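You operate a simulated robot arm through the tools that you are given. There is no shell and no other tool. Be economical: measure what you need, move in short steps, check, and stop when the job is done.

You run a simulated robot arm. Do the job below in one go: nothing can be reset, and whatever is moved stays where it is left.

## Task
Pour about 70 ml of milk into the bowl and about 40 ml into the red mug.
Fine: first lift the bowl off the drainer on to the worktop beside the hob; jug back. Set down upright: steel jug.

It is judged by the outcome, as a careful person would: the job done as asked, and still so three seconds after it is handed in. It fails if anything else is knocked over, pushed out of place, dropped, spilled or broken.

## Robot
A 6-joint arm with a two-finger parallel gripper, fixed in place. Base frame: the origin is at the foot of the arm, x ahead of it, y to its left, z up; the work surface is at about z = 0.92. Readings come in m, rad, newtons and seconds.
With the tool pointing down near the work surface it reaches from about 0.22 to 0.62 m from the base axis. Its first joint turns from -1.152 to 1.152 rad. Payload 2.7 kg.
Tool frame: the origin (TCP) lies between the finger pads and is the grasp point; the fingertips stand 0.023 m ahead of it; z points along the fingers, y is the line along which they close. Largest opening 0.094 m; finger width 0.038, thickness 0.01; the body of the gripper, 0.054 by 0.096 m, starts 0.039 m behind the TCP.
Orientation is that of the tool frame in the base frame, as [roll, pitch, yaw] about the fixed x, y, z axes, in that order (R = Rz(yaw) Ry(pitch) Rx(roll)). With the fingers straight down and closing along the base's y, the tool's x points along the base's -x, its y along +y and its z along -z.

## Interface
- The arm moves only by the tool jog_arm. Its argument "rows" is a list of rows, each an object of numbers (a shift or turn left out is 0, a gripper value left out holds the last): "tx", "ty", "tz": the shift along the tool's x, y, z in m; "ax", "ay", "az": the turn, a rotation vector about the tool's x, y, z in rad. In form: [{"tx": .., "ty": .., "tz": .., "ax": .., "ay": .., "az": ..}, ...]. A call has 1 to 12 rows; each row shifts and turns the commanded pose from where the row before left it, along the tool's axes as they then stand. "gripper" is the closure, from 0 (fully open) to 1 (shut), set as the call begins (left out, the last holds). A row lasts 0.2 s, in which the tool goes at most 0.05 m and 0.15 rad; a call with a longer step from one row to the next is refused whole, and so is a gripper value outside its range. Where a pose cannot be reached the arm comes as near as it can. A force on the tool above 40 N (or 10 N above the force at the start of the call, whichever is more), or a blocked arm, ends the call early, and 0.2 s more pass. The fingers move at their own pace (about 0.045 m/s each) and stop on an object; they squeeze with about 31 N. The grip force told is the motor's: it shows also when the fingers shut on nothing. Time passes only in rows, and 0.2 s behind the last, so rows that do not move let the fingers close. It gives the time, the measured TCP pose, the force on the tool (base axes), the opening and the grip force at its end, in the units of the frame above (readings bear some noise), with the torque about the TCP (base axes, N m) and any sound that the robot's microphone picked up, and new pictures: "pictures" is both (left out), scene, wrist or none.
- Cameras (640 x 400 px; columns grow to the right, rows downward): "scene" is fixed at [0.0727, -0.4336, 1.3983]; the picture's right is [0.79, -0.62, 0.00], its down [-0.40, -0.51, -0.77] and it looks along [0.47, 0.60, -0.64] (base axes); focal length 215 px, centre (320, 200). "wrist" rides on the gripper at [0.086, 0.016, -0.075] in the tool frame; the picture's right is [-0.18, 0.98, 0.00], its down [-0.58, -0.11, -0.81] and it looks along [-0.79, -0.15, 0.59] (tool axes); focal length 243 px, centre (320, 200). There is no depth. A picture from a camera that has moved, and an enlarged one, comes with that camera's place and axes in the base frame and with its lens.
- close_up(camera, box): a new picture of the part [left, top, right, bottom] of that camera's present view, enlarged. No time passes.
- close_job(): hands the job in; it is judged then, once.

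Work in short steps. Places have to be worked out from the pictures, the camera data and where the tool is seen: move nearer, look again, correct. Check each grasp and each placing, and mend what went wrong. You have 120 turns and 200 pictures in all, those below and enlarged ones among them. Open the gripper and draw the arm clear of the work before you hand the job in, unless the task says otherwise; then end with one line.

The tools are called after ">>>" as name(argument=value, ...) on one line, values as JSON. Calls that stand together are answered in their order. jog_arm: Moves the arm, as the interface text tells. Its arguments: {"type":"object","properties":{"rows":{"type":"array","items":{"type":"object","properties":{"tx":{"type":"number"},"ty":{"type":"number"},"tz":{"type":"number"},"ax":{"type":"number"},"ay":{"type":"number"},"az":{"type":"number"}}}},"gripper":{"type":"number"},"pictures":{"type":"string","enum":["both","scene","wrist","none"]}},"required":["rows"]} The other tools are called the same way: close_up (camera, box) takes an enlarged picture of a part of a camera's view; close_job () hands the job in.

At the start:

```text
clock: 0.0
eef_pos: [0.3407, -0.1118, 1.2527]
ee_rot: [-3.139, 0.002, -3.142]
force: [-0.3, -0.6, 0.8]
moment: [-0.01, 0.0, 0.0]
grip_width: 0.0941
finger_force: 0.0
```

scene: 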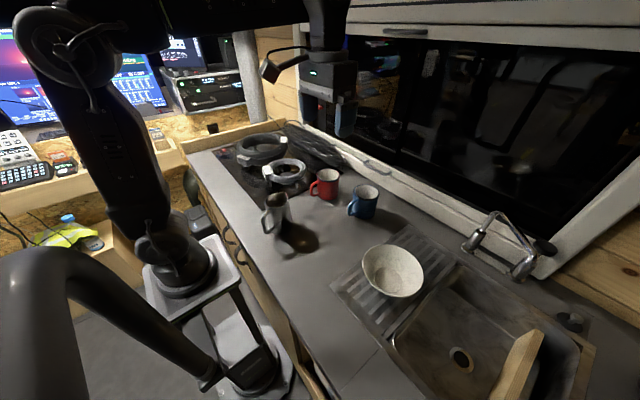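
wrist: 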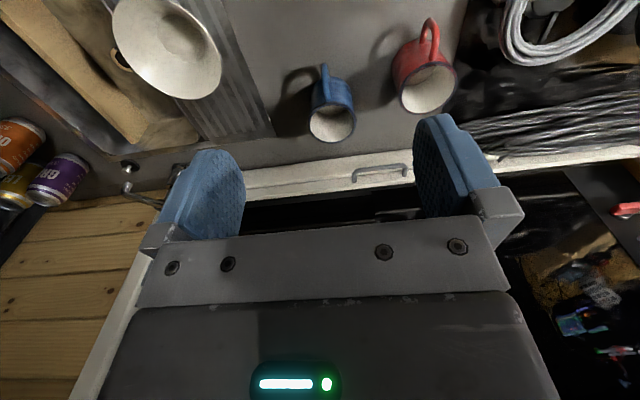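

I'll take enlarged views first to locate the objects.

>>> close_up(camera="scene", box=[220, 120, 400, 260])

>>> close_up(camera="scene", box=[320, 200, 520, 340])

```text
2.86 times, centred on (310, 190) of scene
camera zoom: at [0.0727, -0.4336, 1.3983], right [0.79, -0.62, 0.0], down [-0.4, -0.51, -0.77], along [0.47, 0.6, -0.64], focal length 614 px, centre (349, 229)
```

zoom: 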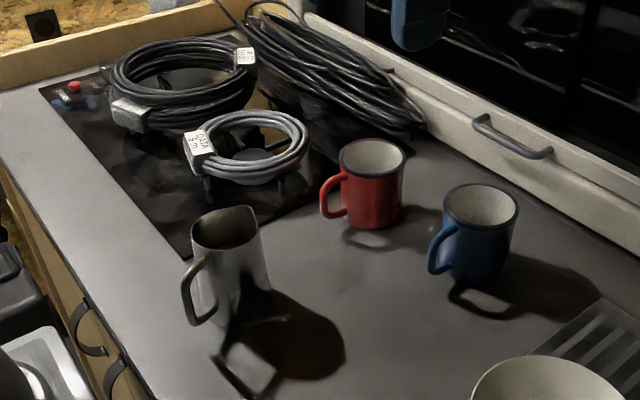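

```text
2.86 times, centred on (420, 270) of scene
camera zoom: at [0.0727, -0.4336, 1.3983], right [0.79, -0.62, 0.0], down [-0.4, -0.51, -0.77], along [0.47, 0.6, -0.64], focal length 614 px, centre (34, 0)
```

zoom: 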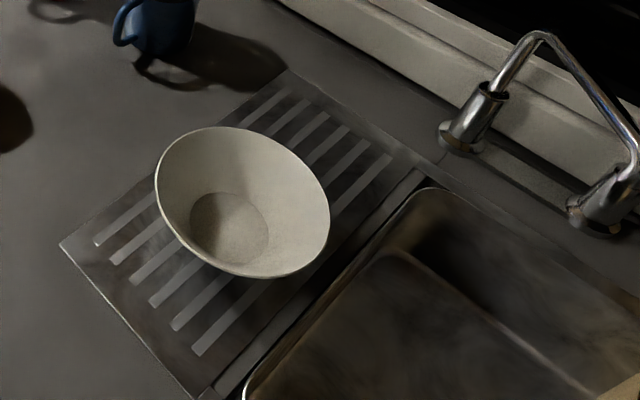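

Estimates: bowl centre ≈ (0.36,-0.33), jug ≈ (0.255,-0.013), handle toward -x, red mug ≈ (0.466,0.02), blue mug ≈ (0.50,-0.127). I go over to the bowl's near side with the fingers turned to close along x.

>>> jog_arm(rows=[{"ty": -0.036, "tz": 0.01, "tx": 0.015}, {"ty": -0.036, "tz": 0.01, "tx": 0.015}, {"ty": -0.036, "tz": 0.01, "tx": 0.015}, {"ty": -0.036, "tz": 0.01, "tx": 0.015}, {"ty": -0.036, "tz": 0.01, "tx": 0.015}, {"ty": -0.036, "tz": 0.01, "tx": 0.015}], gripper=0, pictures="none")

>>> jog_arm(rows=[{"az": -0.143}, {"az": -0.143}, {"az": -0.143}, {"az": -0.143}, {"az": -0.143}, {"az": -0.143}, {"az": -0.143}, {"az": -0.143}, {"az": -0.143}, {"az": -0.143}, {"az": -0.141}])

```text
clock: 1.4
eef_pos: [0.251, -0.3304, 1.1942]
ee_rot: [-3.14, 0.003, -3.14]
force: [0.1, 0.4, -0.3]
moment: [0.01, -0.03, 0.0]
grip_width: 0.094
finger_force: 0.1
```

```text
clock: 3.8
eef_pos: [0.2522, -0.3268, 1.1929]
ee_rot: [-3.141, 0.0, -1.568]
force: [-1.0, -0.5, -0.3]
moment: [0.02, 0.04, -0.02]
grip_width: 0.0941
finger_force: 0.0
camera wrist: at [0.2371, -0.4138, 1.2672], right [-0.98, 0.18, 0.0], down [0.11, 0.58, 0.81], along [0.15, 0.79, -0.59], focal length 243 px, centre (320, 200)
```

scene: 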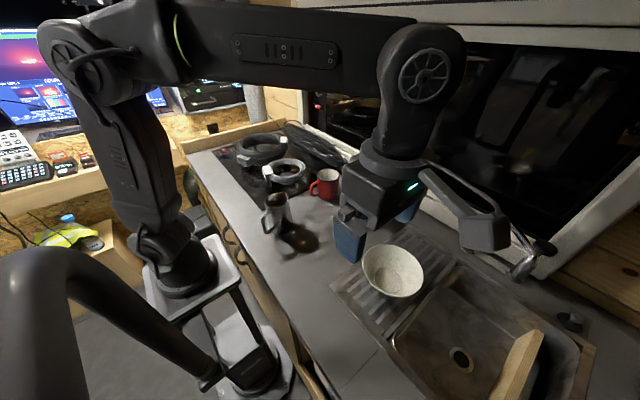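
wrist: 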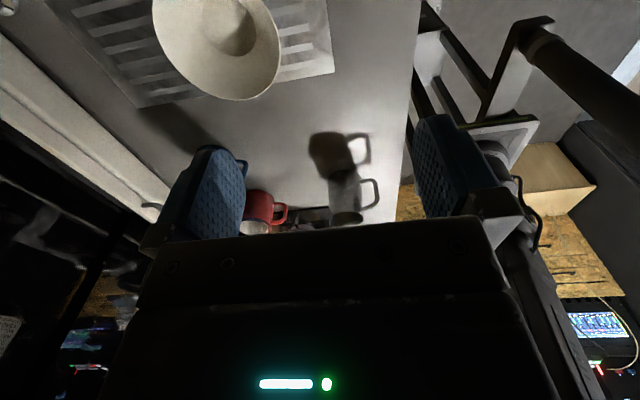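

The bowl is visible in the wrist view; I enlarge both views to fix the rim height and position.

>>> close_up(camera="wrist", box=[120, 0, 320, 125])

>>> close_up(camera="scene", box=[330, 220, 460, 310])

```text
3.20 times, centred on (220, 62) of wrist
camera zoom: at [0.2371, -0.4138, 1.2672], right [-0.98, 0.18, 0.0], down [0.11, 0.58, 0.81], along [0.15, 0.79, -0.59], focal length 776 px, centre (640, 640)
```

zoom: 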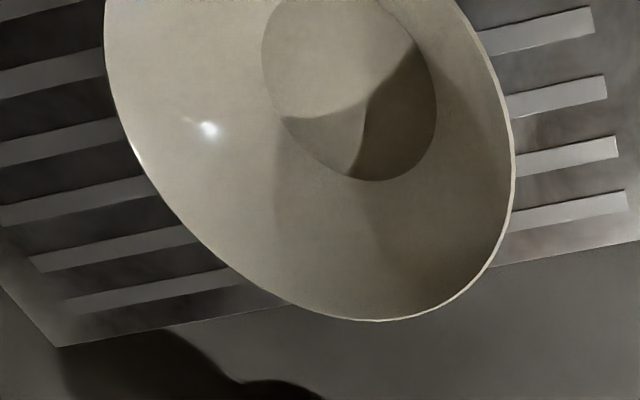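

```text
4.44 times, centred on (395, 265) of scene
camera zoom: at [0.0727, -0.4336, 1.3983], right [0.79, -0.62, 0.0], down [-0.4, -0.51, -0.77], along [0.47, 0.6, -0.64], focal length 956 px, centre (-13, -89)
```

zoom: 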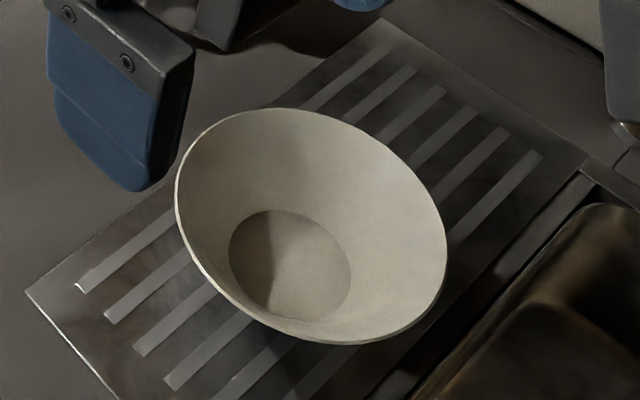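

Two-view fix: bowl centre (0.365,-0.3245), rim z≈0.97, R≈0.068, wall ~35° from vertical. I part-close the fingers, tilt the tool along the wall and stop short of it.

>>> jog_arm(rows=[{"ax": 0.144}, {"ax": 0.144}, {"ax": 0.144}, {"ax": 0.144}, {"ty": 0.0209, "tz": 0.0345}, {"ty": 0.0209, "tz": 0.0345}, {"ty": 0.0209, "tz": 0.0345}, {"ty": 0.0209, "tz": 0.0345, "tx": -0.0025}], gripper=0.6)

```text
clock: 5.6
eef_pos: [0.2622, -0.3248, 1.032]
ee_rot: [-2.572, 0.0, -1.577]
force: [-0.2, 0.2, -0.5]
moment: [-0.01, 0.02, -0.03]
grip_width: 0.0373
finger_force: 0.1
out of reach, approached as far as the arm can: row 8
camera wrist: at [0.2085, -0.4112, 1.0861], right [-0.83, 0.19, -0.53], down [-0.34, 0.58, 0.74], along [0.45, 0.79, -0.42], focal length 243 px, centre (320, 200)
```

scene: 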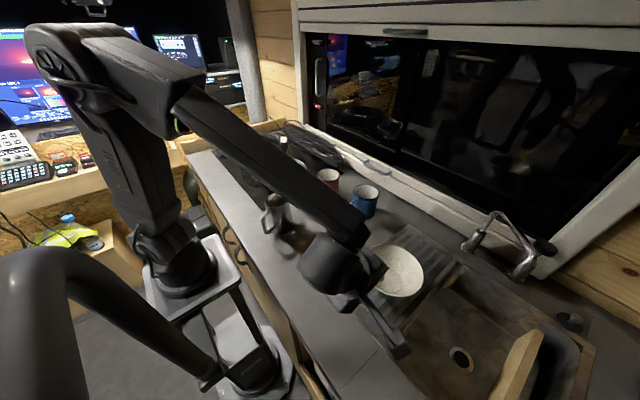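
wrist: 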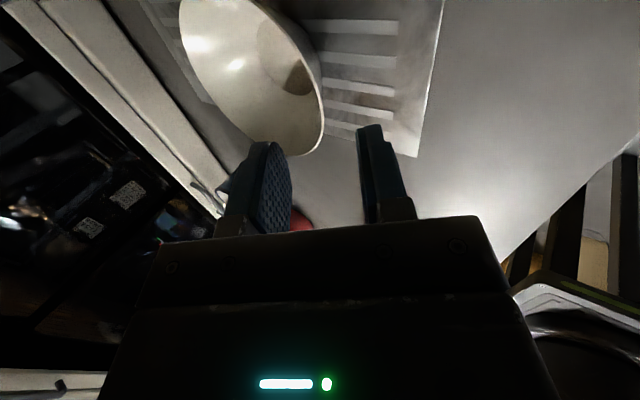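

That tilt is at the arm's inner reach limit, which would be worse at the set-down spot. I'll grip the bowl on its -y side instead: back up, untilt, and turn back.

>>> jog_arm(rows=[{"ty": -0.0209, "tz": -0.0345}, {"ty": -0.0209, "tz": -0.0345}, {"ty": -0.0209, "tz": -0.0345}, {"ty": -0.0209, "tz": -0.0345}, {"ax": -0.144}, {"ax": -0.144}, {"ax": -0.144}, {"ax": -0.144}], pictures="none")

>>> jog_arm(rows=[{"az": 0.143}, {"az": 0.143}, {"az": 0.143}, {"az": 0.143}, {"az": 0.143}, {"az": 0.143}, {"az": 0.143}, {"az": 0.143}, {"az": 0.143}, {"az": 0.143}, {"az": 0.141}], pictures="none")

```text
clock: 7.4
eef_pos: [0.2542, -0.3249, 1.1958]
ee_rot: [3.14, -0.002, -1.572]
force: [-0.7, 0.1, 0.6]
moment: [-0.01, -0.03, 0.0]
grip_width: 0.0374
finger_force: 0.2
```

```text
clock: 9.8
eef_pos: [0.2533, -0.3235, 1.1958]
ee_rot: [-3.14, 0.004, 3.137]
force: [0.7, 0.0, 0.9]
moment: [0.01, -0.02, 0.03]
grip_width: 0.0376
finger_force: 0.1
```

Now shift to the bowl's -y side, tilt the tool toward +y and come down to the pre-grasp.

>>> jog_arm(rows=[{"tx": -0.028, "ty": -0.0273}, {"tx": -0.028, "ty": -0.0273}, {"tx": -0.028, "ty": -0.0273}, {"tx": -0.028, "ty": -0.0273}, {"ax": -0.144}, {"ax": -0.144}, {"ax": -0.144}, {"ax": -0.144}, {"ty": -0.0223, "tz": 0.0344}, {"ty": -0.0223, "tz": 0.0344}, {"ty": -0.0223, "tz": 0.0344}, {"ty": -0.0223, "tz": 0.0344}])

```text
clock: 12.4
eef_pos: [0.3202, -0.3665, 0.9727]
ee_rot: [2.566, 0.003, 3.14]
force: [-0.2, 0.2, 0.3]
moment: [0.01, 0.02, 0.03]
grip_width: 0.0375
finger_force: 0.0
out of reach, approached as far as the arm can: row 4, 5, 6, 7, 8
camera wrist: at [0.2348, -0.3941, 1.0436], right [0.18, 0.82, 0.54], down [0.58, -0.53, 0.62], along [0.79, 0.2, -0.58], focal length 243 px, centre (320, 200)
```

scene: 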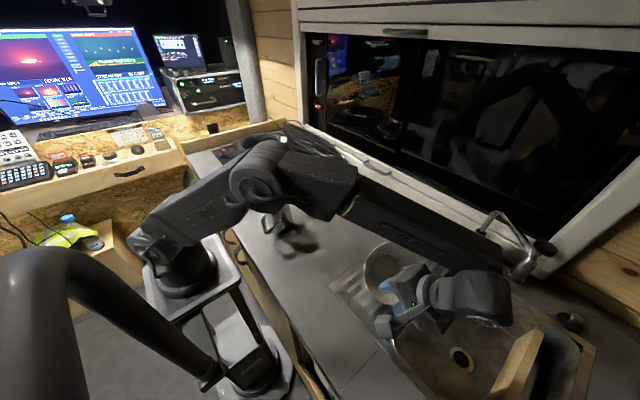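
wrist: 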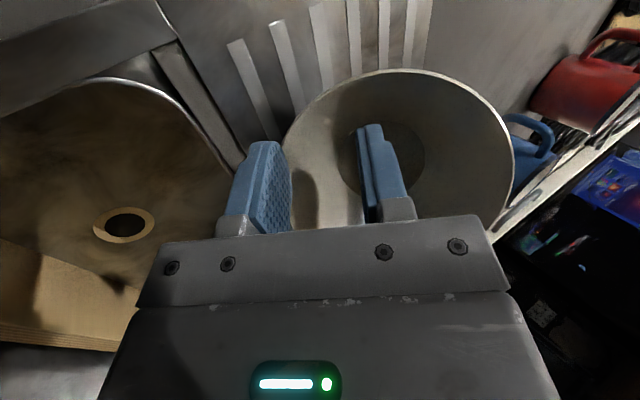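

The arm was clipped at its reach and took another posture. I check that nothing has been disturbed.

>>> close_up(camera="scene", box=[220, 140, 420, 270])

>>> close_up(camera="scene", box=[330, 220, 540, 360])

```text
3.08 times, centred on (320, 205) of scene
camera zoom: at [0.0727, -0.4336, 1.3983], right [0.79, -0.62, 0.0], down [-0.4, -0.51, -0.77], along [0.47, 0.6, -0.64], focal length 662 px, centre (320, 185)
```

zoom: 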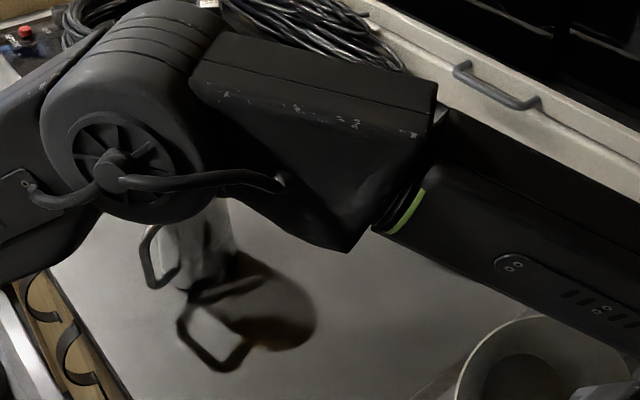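

```text
2.86 times, centred on (435, 290) of scene
camera zoom: at [0.0727, -0.4336, 1.3983], right [0.79, -0.62, 0.0], down [-0.4, -0.51, -0.77], along [0.47, 0.6, -0.64], focal length 614 px, centre (-9, -57)
```

zoom: 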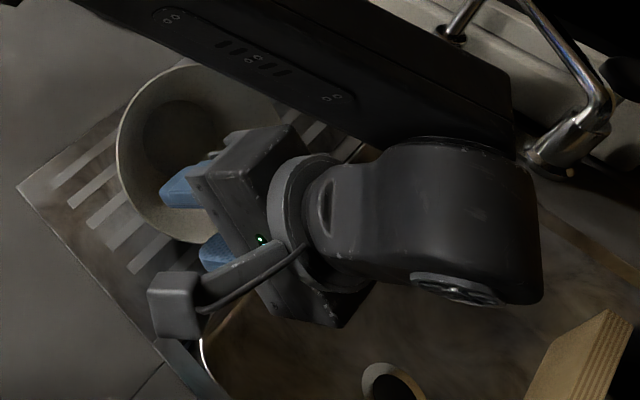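

Nothing is disturbed. The tool is near the rim but at a poor angle, so I back off along the fingers and go to the true -y side pre-grasp.

>>> jog_arm(rows=[{"tz": -0.03}, {"tz": -0.03}, {"tx": -0.015, "ty": -0.0078, "tz": -0.0086}, {"tx": -0.015, "ty": -0.0078, "tz": -0.0086}, {"tx": -0.015, "ty": -0.0078, "tz": -0.0086}])

```text
clock: 13.6
eef_pos: [0.3559, -0.4193, 1.0255]
ee_rot: [2.567, -0.001, 3.14]
force: [-1.3, -1.1, 0.2]
moment: [0.02, 0.01, -0.03]
grip_width: 0.0377
finger_force: 0.0
out of reach, approached as far as the arm can: row 5
camera wrist: at [0.2696, -0.4465, 1.0958], right [0.18, 0.83, 0.53], down [0.58, -0.53, 0.62], along [0.79, 0.2, -0.58], focal length 243 px, centre (320, 200)
```

scene: 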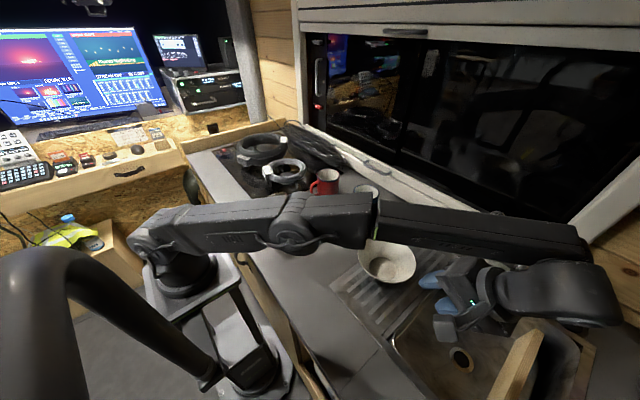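
wrist: 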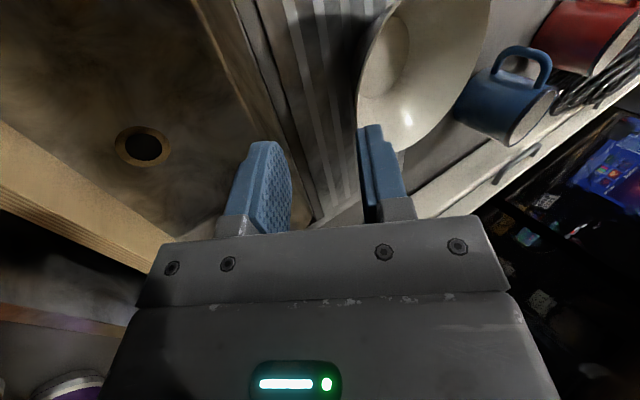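

The arm is over-stretched here. A better grip side is the bowl's (-x,-y) quarter: I pull back toward -x and turn the tool 45° so that it points at the bowl centre.

>>> jog_arm(rows=[{"tz": -0.015, "tx": 0.02}, {"tx": 0.0235, "ty": 0.0093, "tz": 0.0087}, {"tx": 0.0235, "ty": 0.0093, "tz": 0.0087}, {"ay": -0.0713, "az": 0.1098}, {"ay": -0.0713, "az": 0.1098}, {"ay": -0.0713, "az": 0.1098}, {"ay": -0.0713, "az": 0.1098}, {"ay": -0.0713, "az": 0.1098}, {"ay": -0.0713, "az": 0.1098}])

```text
clock: 15.6
eef_pos: [0.2886, -0.4049, 1.0328]
ee_rot: [2.566, 0.003, 2.352]
force: [0.0, -0.4, -0.3]
moment: [-0.01, 0.01, 0.0]
grip_width: 0.0375
finger_force: 0.1
camera wrist: at [0.2093, -0.3616, 1.1037], right [0.71, 0.45, 0.54], down [0.03, -0.79, 0.62], along [0.7, -0.42, -0.58], focal length 243 px, centre (320, 200)
```

scene: 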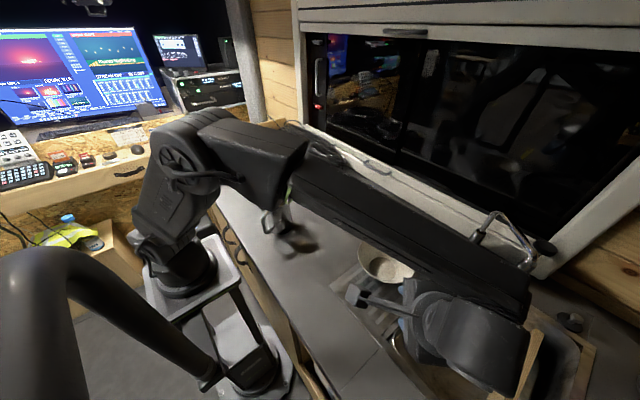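
wrist: 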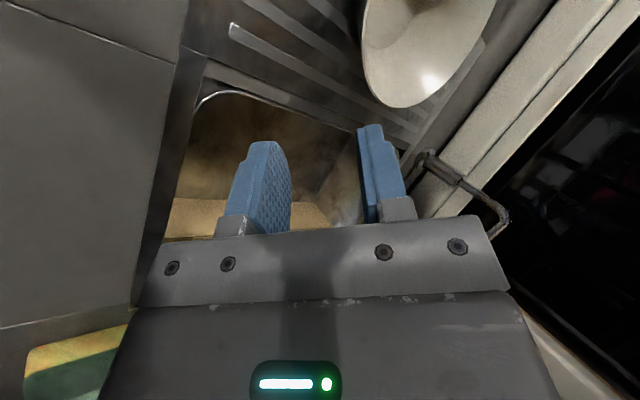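

Reach is good here. I enlarge the wrist view to recheck rim position and height against the fingers.

>>> close_up(camera="wrist", box=[220, 0, 540, 200])

>>> close_up(camera="scene", box=[330, 220, 460, 310])

```text
2.00 times, centred on (380, 100) of wrist
camera zoom: at [0.2093, -0.3616, 1.1037], right [0.71, 0.45, 0.54], down [0.03, -0.79, 0.62], along [0.7, -0.42, -0.58], focal length 485 px, centre (200, 400)
```

zoom: 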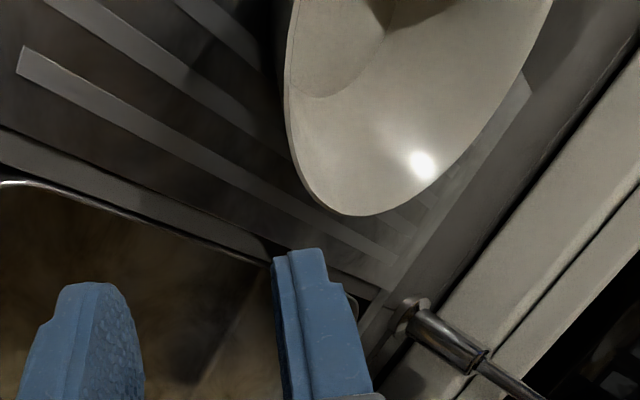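

```text
4.44 times, centred on (395, 265) of scene
camera zoom: at [0.0727, -0.4336, 1.3983], right [0.79, -0.62, 0.0], down [-0.4, -0.51, -0.77], along [0.47, 0.6, -0.64], focal length 956 px, centre (-13, -89)
```

zoom: 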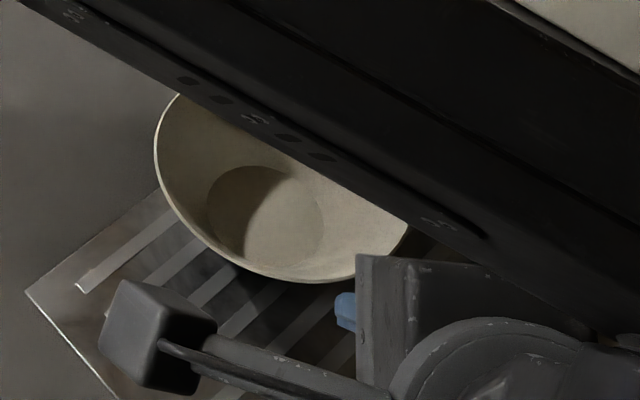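

The bowl was nudged about 3 cm during the earlier clipped moves; it is upright on the drainer, now centred ≈ (0.379,-0.296). I line up with it and advance part-way.

>>> jog_arm(rows=[{"tx": 0.0131, "ty": 0.027, "tz": 0.0}, {"tz": 0.02}, {"tz": 0.02}])

>>> close_up(camera="wrist", box=[200, 0, 520, 200])

```text
clock: 16.4
eef_pos: [0.3119, -0.3643, 1.0145]
ee_rot: [2.566, 0.004, 2.356]
force: [-0.3, 0.0, -0.4]
moment: [0.03, -0.02, 0.02]
grip_width: 0.0379
finger_force: 0.0
camera wrist: at [0.2329, -0.3218, 1.0846], right [0.71, 0.45, 0.54], down [0.03, -0.79, 0.62], along [0.7, -0.42, -0.57], focal length 243 px, centre (320, 200)
```

scene: 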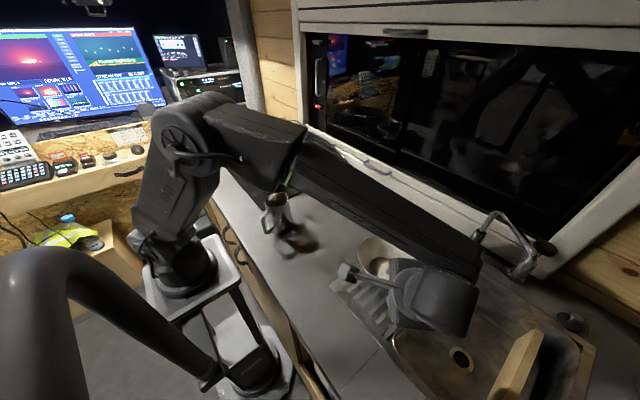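
wrist: 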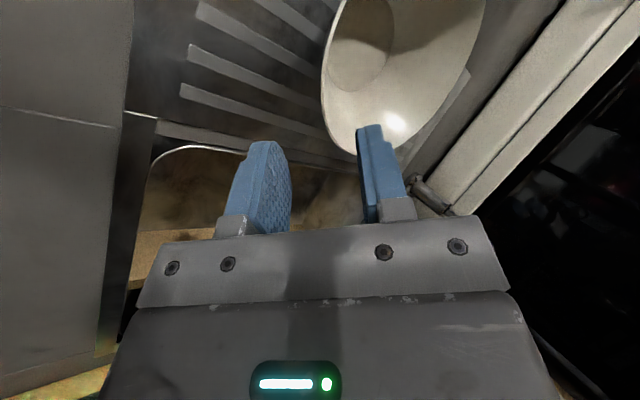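

```text
2.00 times, centred on (360, 100) of wrist
camera zoom: at [0.2329, -0.3218, 1.0846], right [0.71, 0.45, 0.54], down [0.03, -0.79, 0.62], along [0.7, -0.42, -0.57], focal length 485 px, centre (240, 400)
```

zoom: 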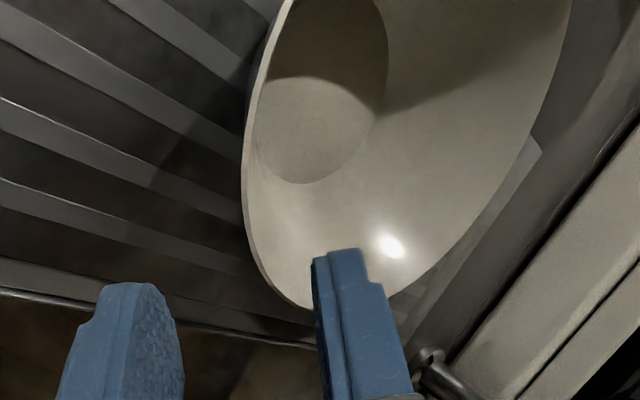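

The rim point sits midway between the fingers' line of advance; I advance along the tool axis to straddle the wall.

>>> jog_arm(rows=[{"tz": 0.02, "ty": 0.002}, {"tz": 0.02}, {"tz": 0.017}])

```text
clock: 17.2
eef_pos: [0.3348, -0.3421, 0.9661]
ee_rot: [2.563, 0.001, 2.357]
force: [-0.2, 1.4, 0.4]
moment: [0.02, -0.03, -0.02]
grip_width: 0.0373
finger_force: 0.0
camera wrist: at [0.2565, -0.3001, 1.0362], right [0.71, 0.45, 0.54], down [0.03, -0.79, 0.62], along [0.7, -0.42, -0.57], focal length 243 px, centre (320, 200)
```

scene: 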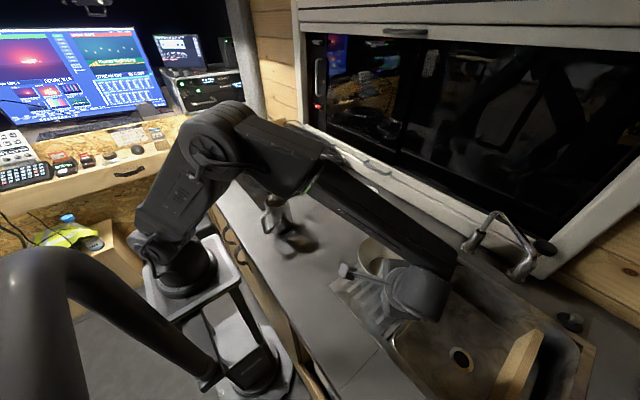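
wrist: 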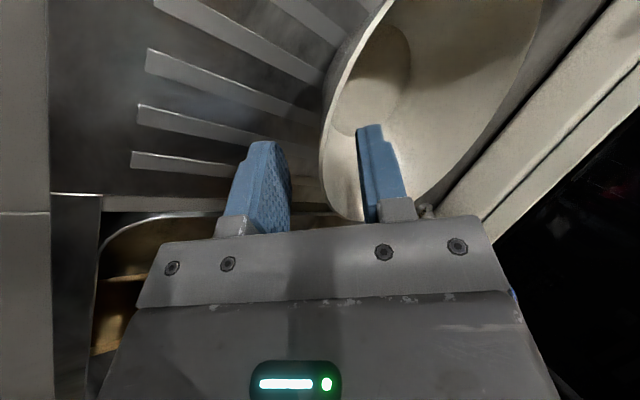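

The wall is between the fingers but nearer the inner one; I centre it by 8 mm and close.

>>> jog_arm(rows=[{"ty": 0.008, "tz": 0.004}], pictures="none")

>>> jog_arm(rows=[{}, {}, {}, {}], gripper=1)

```text
clock: 17.6
eef_pos: [0.3407, -0.3351, 0.9664]
ee_rot: [2.563, 0.002, 2.357]
force: [-0.2, -0.3, -0.3]
moment: [0.03, 0.02, 0.0]
grip_width: 0.0377
finger_force: 0.1
```

```text
clock: 18.6
eef_pos: [0.3408, -0.3351, 0.9682]
ee_rot: [2.563, 0.004, 2.355]
force: [-0.4, 2.0, 4.3]
moment: [0.2, -0.32, 0.19]
grip_width: 0.0094
finger_force: 31.0
camera wrist: at [0.2615, -0.2928, 1.038], right [0.71, 0.45, 0.54], down [0.03, -0.79, 0.62], along [0.7, -0.42, -0.57], focal length 243 px, centre (320, 200)
```

scene: 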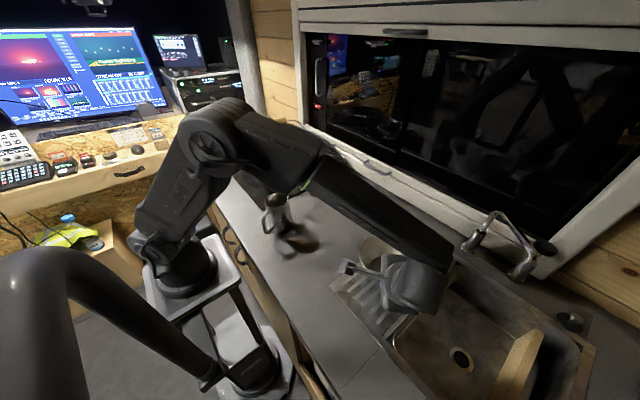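
wrist: 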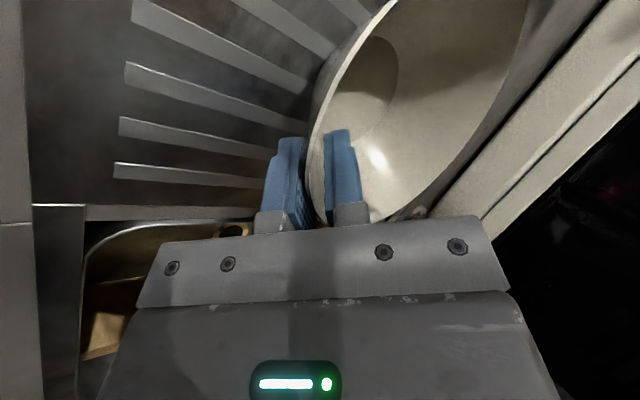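

Bowl wall gripped (9.4 mm). I lift 10 cm and check.

>>> jog_arm(rows=[{"ty": 0.0109, "tz": -0.0168}, {"ty": 0.0163, "tz": -0.0252}, {"ty": 0.0163, "tz": -0.0252}, {"ty": 0.0109, "tz": -0.0168}])

```text
clock: 19.6
eef_pos: [0.3387, -0.332, 1.0687]
ee_rot: [2.566, 0.001, 2.357]
force: [-0.1, 0.7, 0.4]
moment: [0.01, 0.02, 0.01]
grip_width: 0.0
finger_force: 31.5
camera wrist: at [0.2596, -0.2893, 1.1388], right [0.71, 0.45, 0.54], down [0.03, -0.79, 0.62], along [0.7, -0.42, -0.58], focal length 243 px, centre (320, 200)
```

scene: 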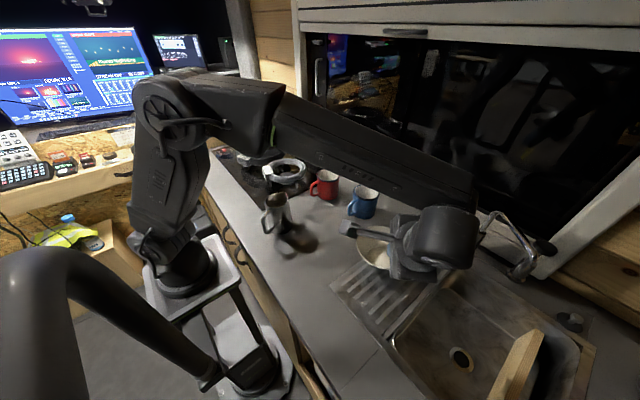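
wrist: 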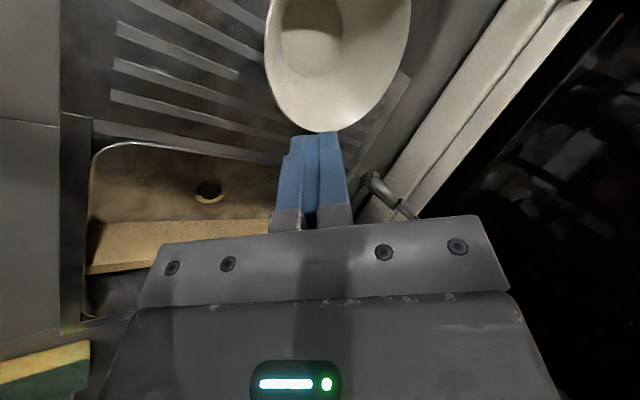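

The rim slipped out: the grip was too shallow. The bowl is still upright; I relocate it precisely before a deeper grip.

>>> close_up(camera="wrist", box=[220, 0, 460, 150])

>>> close_up(camera="scene", box=[330, 200, 460, 290])

```text
2.67 times, centred on (340, 75) of wrist
camera zoom: at [0.2596, -0.2893, 1.1388], right [0.71, 0.45, 0.54], down [0.03, -0.79, 0.62], along [0.7, -0.42, -0.58], focal length 647 px, centre (267, 533)
```

zoom: 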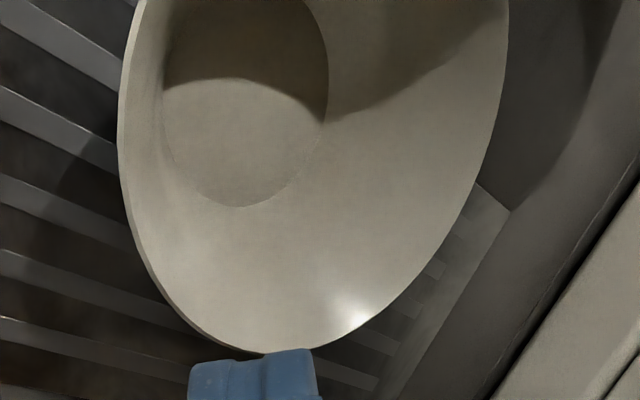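

```text
4.44 times, centred on (395, 245) of scene
camera zoom: at [0.0727, -0.4336, 1.3983], right [0.79, -0.62, 0.0], down [-0.4, -0.51, -0.77], along [0.47, 0.6, -0.64], focal length 956 px, centre (-13, 0)
```

zoom: 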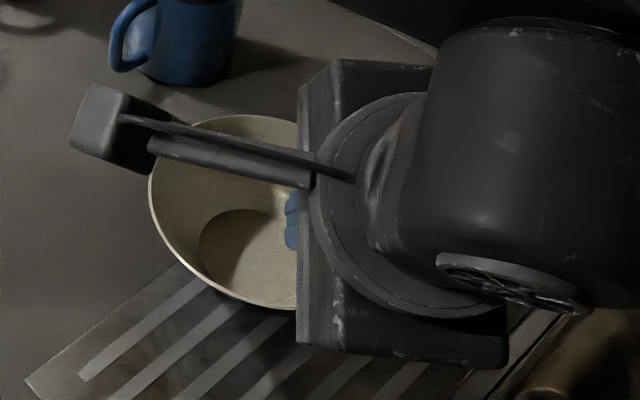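

Refined: bowl centre (0.3975,-0.272), rim z≈0.974, R≈0.064. I reopen, go to a new pre-grasp and check alignment.

>>> jog_arm(rows=[{}, {}, {"ty": -0.0165, "tz": 0.0185}, {"ty": -0.0165, "tz": 0.0185, "tx": 0.0007}], gripper=0.63, pictures="wrist")

```text
clock: 20.6
eef_pos: [0.3329, -0.3367, 1.0197]
ee_rot: [2.564, 0.001, 2.355]
force: [0.4, -0.3, 0.2]
moment: [-0.02, 0.01, -0.01]
grip_width: 0.0346
finger_force: 0.0
camera wrist: at [0.2549, -0.2951, 1.0898], right [0.71, 0.45, 0.54], down [0.03, -0.79, 0.62], along [0.7, -0.42, -0.57], focal length 243 px, centre (320, 200)
```

wrist: 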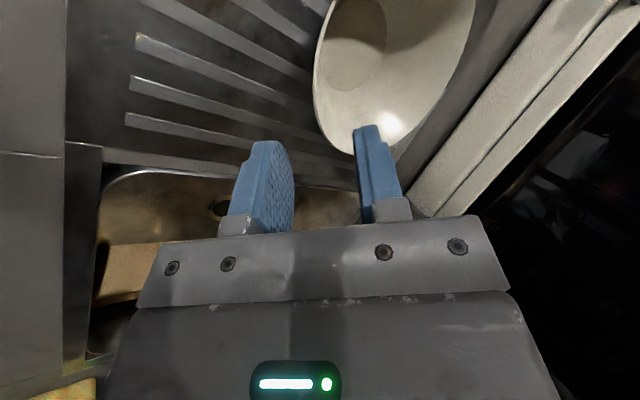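

Aligned as expected; advance 5 cm and look before the last part.

>>> jog_arm(rows=[{"tz": 0.02}, {"tz": 0.02}, {"tz": 0.015}], pictures="none")

>>> close_up(camera="wrist", box=[220, 60, 480, 230])

```text
clock: 21.4
eef_pos: [0.3539, -0.3185, 0.9748]
ee_rot: [2.565, 0.003, 2.355]
force: [0.2, 0.4, -0.1]
moment: [-0.01, -0.02, 0.02]
grip_width: 0.0349
finger_force: 0.0
```

```text
2.35 times, centred on (350, 145) of wrist
camera zoom: at [0.275, -0.2752, 1.044], right [0.71, 0.45, 0.54], down [0.03, -0.79, 0.62], along [0.7, -0.42, -0.57], focal length 571 px, centre (249, 329)
```

zoom: 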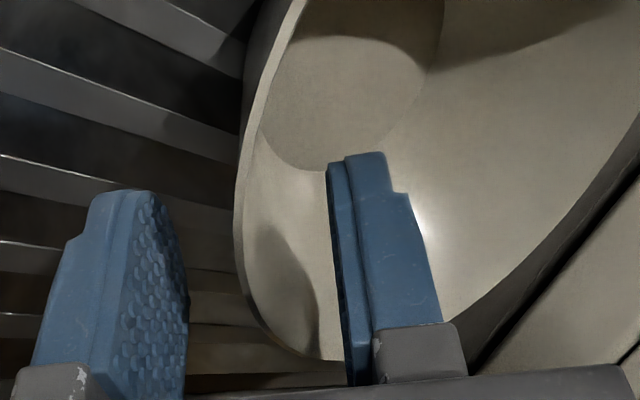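

Wall is between the pads; shift 3 mm inward, go 14 mm deeper, then close and check.

>>> jog_arm(rows=[{"tz": 0.014, "ty": 0.003}], pictures="none")

>>> jog_arm(rows=[{}, {}, {}, {}, {}], gripper=1, pictures="wrist")

```text
clock: 21.8
eef_pos: [0.3616, -0.3104, 0.9636]
ee_rot: [2.566, 0.004, 2.356]
force: [-0.6, -0.6, 0.2]
moment: [0.02, 0.01, 0.03]
grip_width: 0.0348
finger_force: 0.0
```

```text
clock: 23.0
eef_pos: [0.3619, -0.3104, 0.9629]
ee_rot: [2.565, 0.003, 2.355]
force: [0.1, 0.2, 1.0]
moment: [-0.02, -0.09, 0.06]
grip_width: 0.004
finger_force: 31.1
camera wrist: at [0.2824, -0.2676, 1.0338], right [0.71, 0.45, 0.54], down [0.03, -0.79, 0.62], along [0.7, -0.42, -0.57], focal length 243 px, centre (320, 200)
```

wrist: 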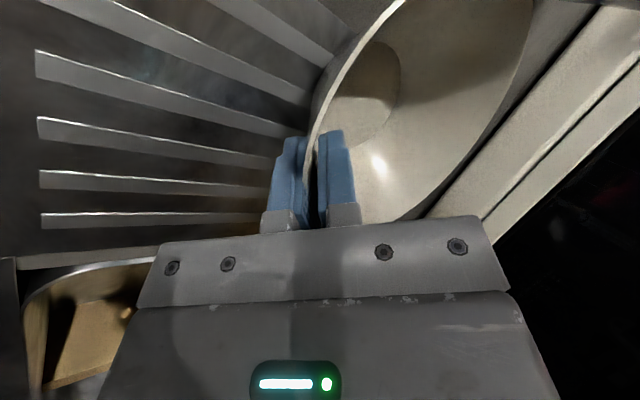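

Width 4 mm now, matching the wall thickness: a flush grip. Lift 4 cm gently and check.

>>> jog_arm(rows=[{"ty": 0.0054, "tz": -0.0084}, {"ty": 0.0054, "tz": -0.0084}, {"ty": 0.0054, "tz": -0.0084}, {"ty": 0.0054, "tz": -0.0084}])

```text
clock: 24.0
eef_pos: [0.3621, -0.3107, 1.003]
ee_rot: [2.564, 0.003, 2.357]
force: [-0.4, -0.1, -2.6]
moment: [-0.07, 0.07, -0.02]
grip_width: 0.0041
finger_force: 30.9
camera wrist: at [0.2828, -0.2677, 1.0724], right [0.71, 0.45, 0.54], down [0.04, -0.79, 0.62], along [0.7, -0.42, -0.58], focal length 243 px, centre (320, 200)
```

scene: 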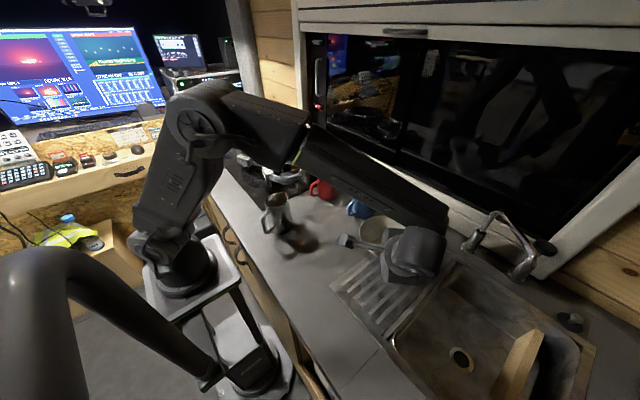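
wrist: 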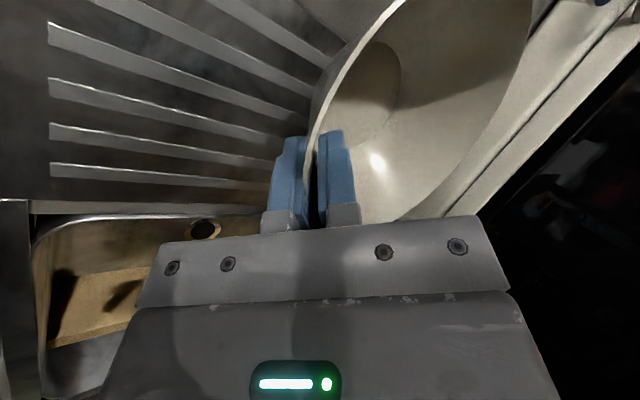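

Bowl held (≈2.6 N). I lift a bit more and carry it toward the target centre (0.365,-0.115) on the worktop.

>>> jog_arm(rows=[{"ty": 0.0109, "tz": -0.0168}, {"ty": 0.0109, "tz": -0.0168}, {"tx": 0.0194, "ty": 0.0103, "tz": 0.0067}, {"tx": 0.0194, "ty": 0.0103, "tz": 0.0067}, {"tx": 0.0194, "ty": 0.0103, "tz": 0.0067}, {"tx": 0.0194, "ty": 0.0103, "tz": 0.0067}, {"tx": 0.0194, "ty": 0.0103, "tz": 0.0067}, {"tx": 0.0194, "ty": 0.0103, "tz": 0.0067}, {"tx": 0.0194, "ty": 0.0103, "tz": 0.0067}])

```text
clock: 26.0
eef_pos: [0.3263, -0.1543, 1.0408]
ee_rot: [2.564, 0.002, 2.354]
force: [-0.5, 0.8, -2.8]
moment: [-0.09, 0.1, -0.02]
grip_width: 0.0039
finger_force: 31.0
camera wrist: at [0.247, -0.1117, 1.1115], right [0.71, 0.45, 0.54], down [0.03, -0.79, 0.62], along [0.7, -0.42, -0.57], focal length 243 px, centre (320, 200)
```

scene: 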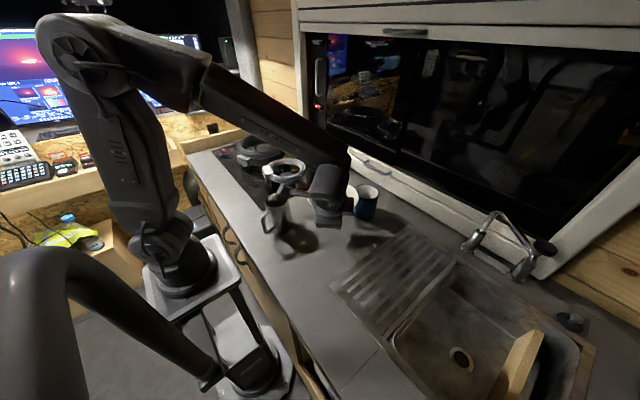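
wrist: 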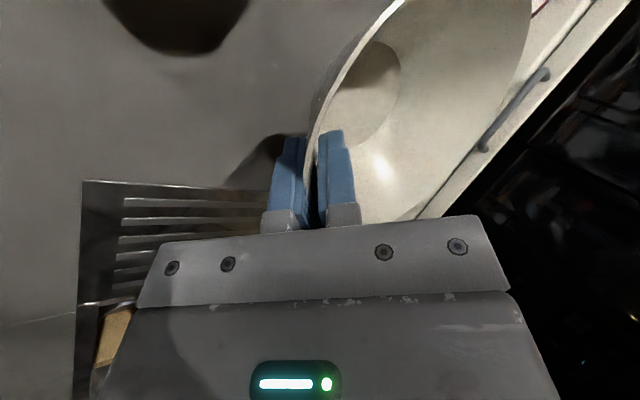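

Over the spot with clear surroundings; lower 7 cm.

>>> jog_arm(rows=[{"ty": -0.0127, "tz": 0.0196}, {"ty": -0.0127, "tz": 0.0196}, {"ty": -0.0127, "tz": 0.0196}])

>>> close_up(camera="scene", box=[240, 150, 420, 270])

```text
clock: 26.8
eef_pos: [0.3278, -0.1543, 0.9737]
ee_rot: [2.564, 0.003, 2.356]
force: [-0.5, -0.2, -1.0]
moment: [-0.07, -0.01, 0.03]
grip_width: 0.0041
finger_force: 30.9
camera wrist: at [0.2481, -0.1119, 1.0438], right [0.71, 0.45, 0.54], down [0.03, -0.79, 0.62], along [0.7, -0.42, -0.57], focal length 243 px, centre (320, 200)
```

scene: 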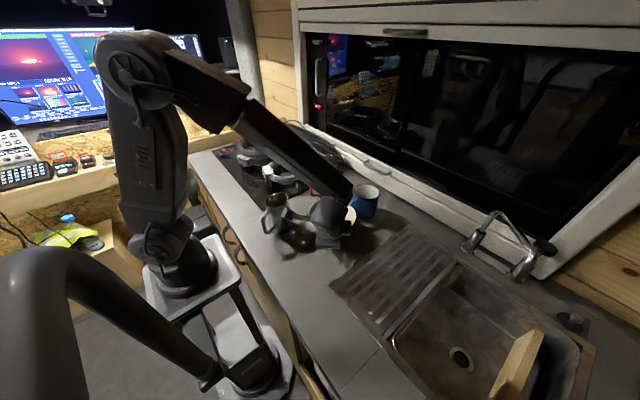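
wrist: 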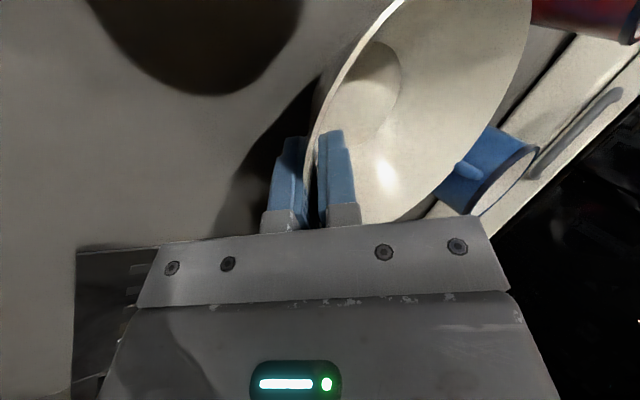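

```text
3.33 times, centred on (330, 210) of scene
camera zoom: at [0.0727, -0.4336, 1.3983], right [0.79, -0.62, 0.0], down [-0.4, -0.51, -0.77], along [0.47, 0.6, -0.64], focal length 717 px, centre (287, 167)
```

zoom: 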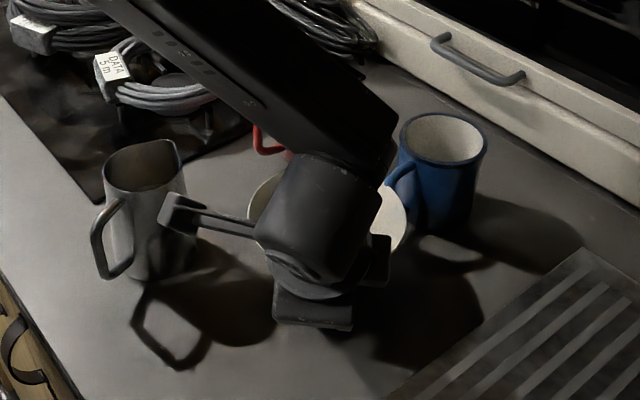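

Forces normal; the jug stays clear of the camera. I lower in small steps to contact.

>>> jog_arm(rows=[{"ty": -0.0022, "tz": 0.0034}, {"ty": -0.0022, "tz": 0.0034}], pictures="none")

>>> jog_arm(rows=[{"ty": -0.0011, "tz": 0.0017}, {}], pictures="none")

```text
clock: 27.4
eef_pos: [0.3272, -0.1542, 0.9654]
ee_rot: [2.565, 0.002, 2.356]
force: [-0.5, 0.6, -1.8]
moment: [-0.06, 0.07, 0.0]
grip_width: 0.004
finger_force: 31.3
```

```text
clock: 28.0
eef_pos: [0.3265, -0.1544, 0.9641]
ee_rot: [2.565, 0.002, 2.357]
force: [0.4, -0.2, -2.2]
moment: [-0.05, 0.04, 0.0]
grip_width: 0.0041
finger_force: 30.7
```

>>> jog_arm(rows=[{"ty": -0.0011, "tz": 0.0017}, {}], pictures="none")

>>> jog_arm(rows=[{"ty": -0.0011, "tz": 0.0017}, {}], pictures="none")

```text
clock: 28.6
eef_pos: [0.3276, -0.1544, 0.9618]
ee_rot: [2.566, 0.004, 2.356]
force: [-1.2, -0.3, -1.6]
moment: [-0.08, 0.07, 0.0]
grip_width: 0.004
finger_force: 30.7
```

```text
clock: 29.2
eef_pos: [0.3274, -0.1549, 0.9607]
ee_rot: [2.562, 0.004, 2.356]
force: [-10.0, 2.6, 26.1]
moment: [0.26, -0.51, 0.17]
grip_width: 0.0041
finger_force: 31.1
```

Contact (26 N). I ease up 1 mm, then open.

>>> jog_arm(rows=[{"ty": 0.0008, "tz": -0.0012}, {}], pictures="none")

>>> jog_arm(rows=[{}, {}, {}], gripper=0.68)

```text
clock: 29.8
eef_pos: [0.3286, -0.1555, 0.961]
ee_rot: [2.564, 0.001, 2.357]
force: [-3.9, 2.8, 17.3]
moment: [0.18, -0.5, 0.12]
grip_width: 0.0041
finger_force: 30.8
```

```text
clock: 30.6
eef_pos: [0.3263, -0.1549, 0.9607]
ee_rot: [2.567, 0.003, 2.356]
force: [-0.6, -0.1, -0.3]
moment: [0.0, -0.04, -0.01]
grip_width: 0.0302
finger_force: 0.1
camera wrist: at [0.2478, -0.1121, 1.0313], right [0.71, 0.45, 0.54], down [0.03, -0.79, 0.62], along [0.7, -0.42, -0.58], focal length 243 px, centre (320, 200)
```

scene: 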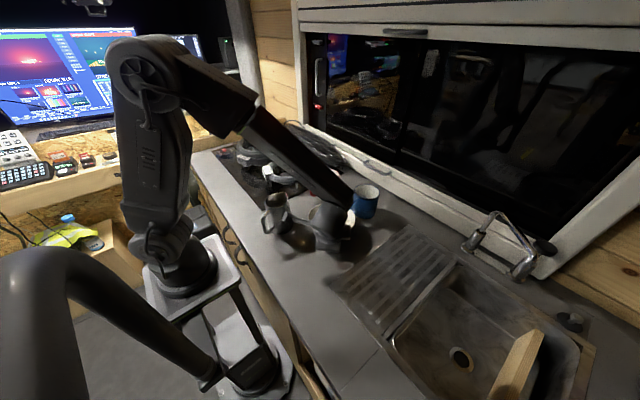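
wrist: 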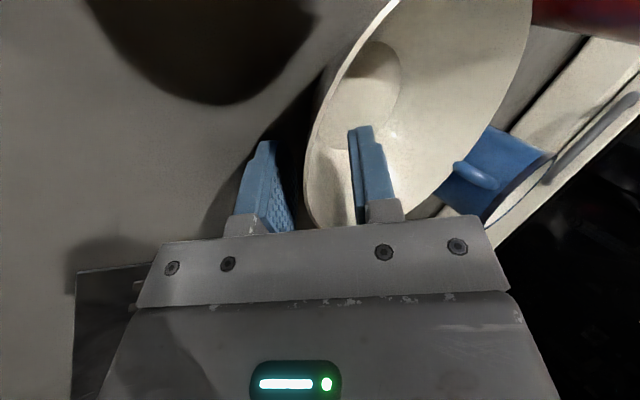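

Bowl released and standing. I withdraw along the finger axis and go up.

>>> jog_arm(rows=[{"tz": -0.02}, {"tz": -0.03}, {"tz": -0.03}, {"ty": 0.0218, "tz": -0.0336}, {"ty": 0.0218, "tz": -0.0336}, {"ty": 0.0218, "tz": -0.0336}])

>>> close_up(camera="scene", box=[220, 150, 420, 275])

```text
clock: 32.0
eef_pos: [0.2945, -0.1835, 1.1495]
ee_rot: [2.565, 0.0, 2.356]
force: [0.0, 0.4, 0.1]
moment: [-0.03, -0.01, -0.03]
grip_width: 0.0302
finger_force: 0.1
camera wrist: at [0.2161, -0.1407, 1.2203], right [0.71, 0.45, 0.54], down [0.04, -0.79, 0.62], along [0.7, -0.42, -0.58], focal length 243 px, centre (320, 200)
```

scene: 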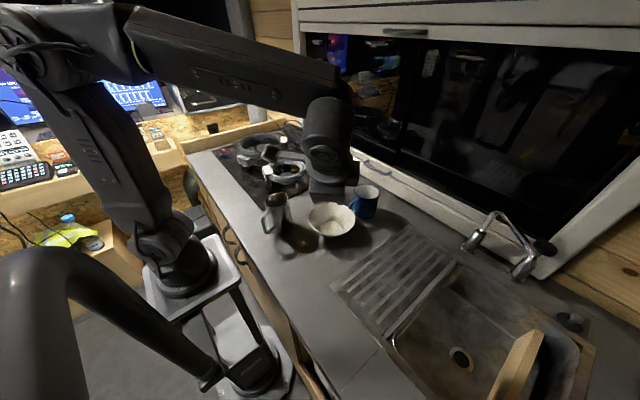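
wrist: 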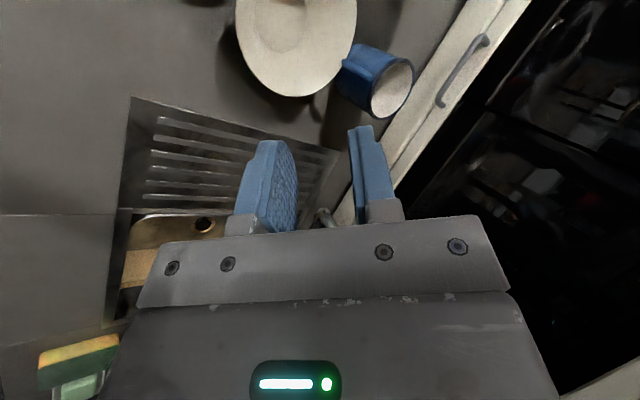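

```text
3.20 times, centred on (320, 212) of scene
camera zoom: at [0.0727, -0.4336, 1.3983], right [0.79, -0.62, 0.0], down [-0.4, -0.51, -0.77], along [0.47, 0.6, -0.64], focal length 688 px, centre (320, 160)
```

zoom: 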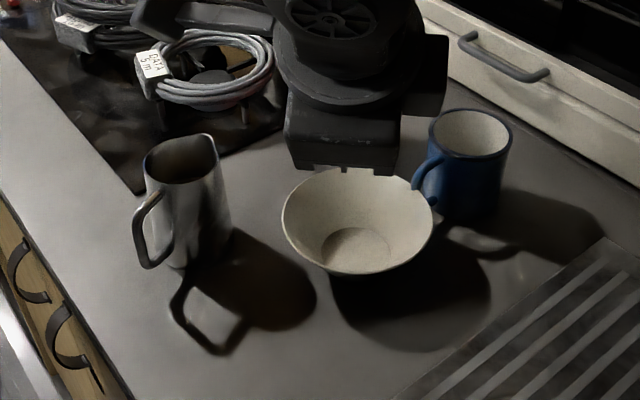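

Bowl is on the worktop at ≈ (0.366,-0.114). Next the jug: axis ≈ (0.251,-0.016), rim z≈1.03, spout toward about +x. I bring the tool upright and yaw it square to the jug.

>>> jog_arm(rows=[{"ax": 0.144}, {"ax": 0.144}, {"ax": 0.144}, {"ax": 0.145}, {"az": -0.132}, {"az": -0.132}, {"az": -0.132}, {"az": -0.132}, {"az": -0.132}, {"az": -0.132}, {"az": -0.132}], gripper=0, pictures="none")

```text
clock: 34.4
eef_pos: [0.2949, -0.1845, 1.1466]
ee_rot: [-3.141, 0.003, -3.002]
force: [-0.1, 0.2, -0.4]
moment: [0.0, -0.01, -0.05]
grip_width: 0.0939
finger_force: 0.1
```

Move up and over the jug to look at it from the wrist camera.

>>> jog_arm(rows=[{"tx": 0.0042, "ty": 0.0347, "tz": -0.0188}, {"tx": 0.0042, "ty": 0.0347, "tz": -0.0188}, {"tx": 0.0042, "ty": 0.0347, "tz": -0.0188}, {"tx": 0.0042, "ty": 0.0347, "tz": -0.0188}, {"tx": 0.0042, "ty": 0.0347, "tz": -0.0188}])

>>> close_up(camera="scene", box=[230, 160, 330, 265])

```text
clock: 35.6
eef_pos: [0.2499, -0.0147, 1.2378]
ee_rot: [-3.141, 0.002, -3.004]
force: [0.0, 0.9, 0.8]
moment: [-0.01, 0.0, 0.0]
grip_width: 0.0939
finger_force: 0.0
camera wrist: at [0.1624, -0.0105, 1.3118], right [0.05, 1.0, 0.0], down [0.59, -0.03, 0.81], along [0.81, -0.04, -0.59], focal length 243 px, centre (320, 200)
```

scene: 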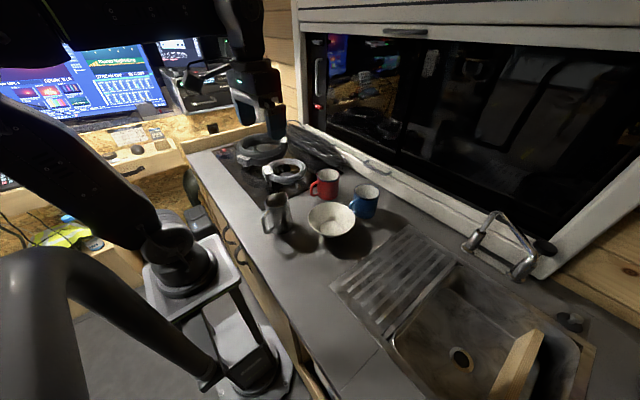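
wrist: 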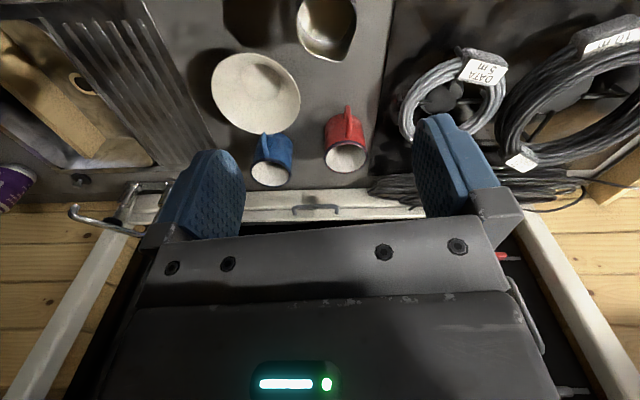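

```text
3.81 times, centred on (280, 212) of scene
camera zoom: at [0.0727, -0.4336, 1.3983], right [0.79, -0.62, 0.0], down [-0.4, -0.51, -0.77], along [0.47, 0.6, -0.64], focal length 819 px, centre (472, 152)
```

zoom: 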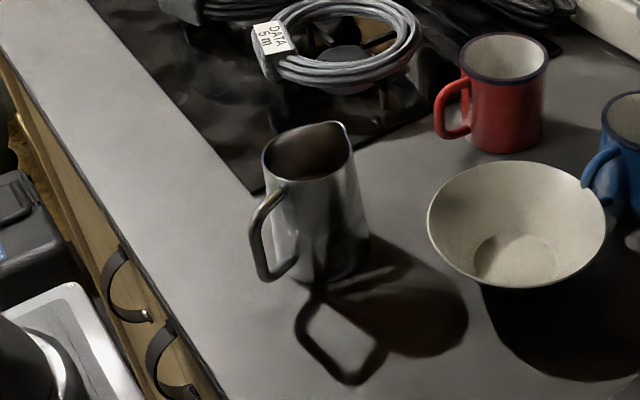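

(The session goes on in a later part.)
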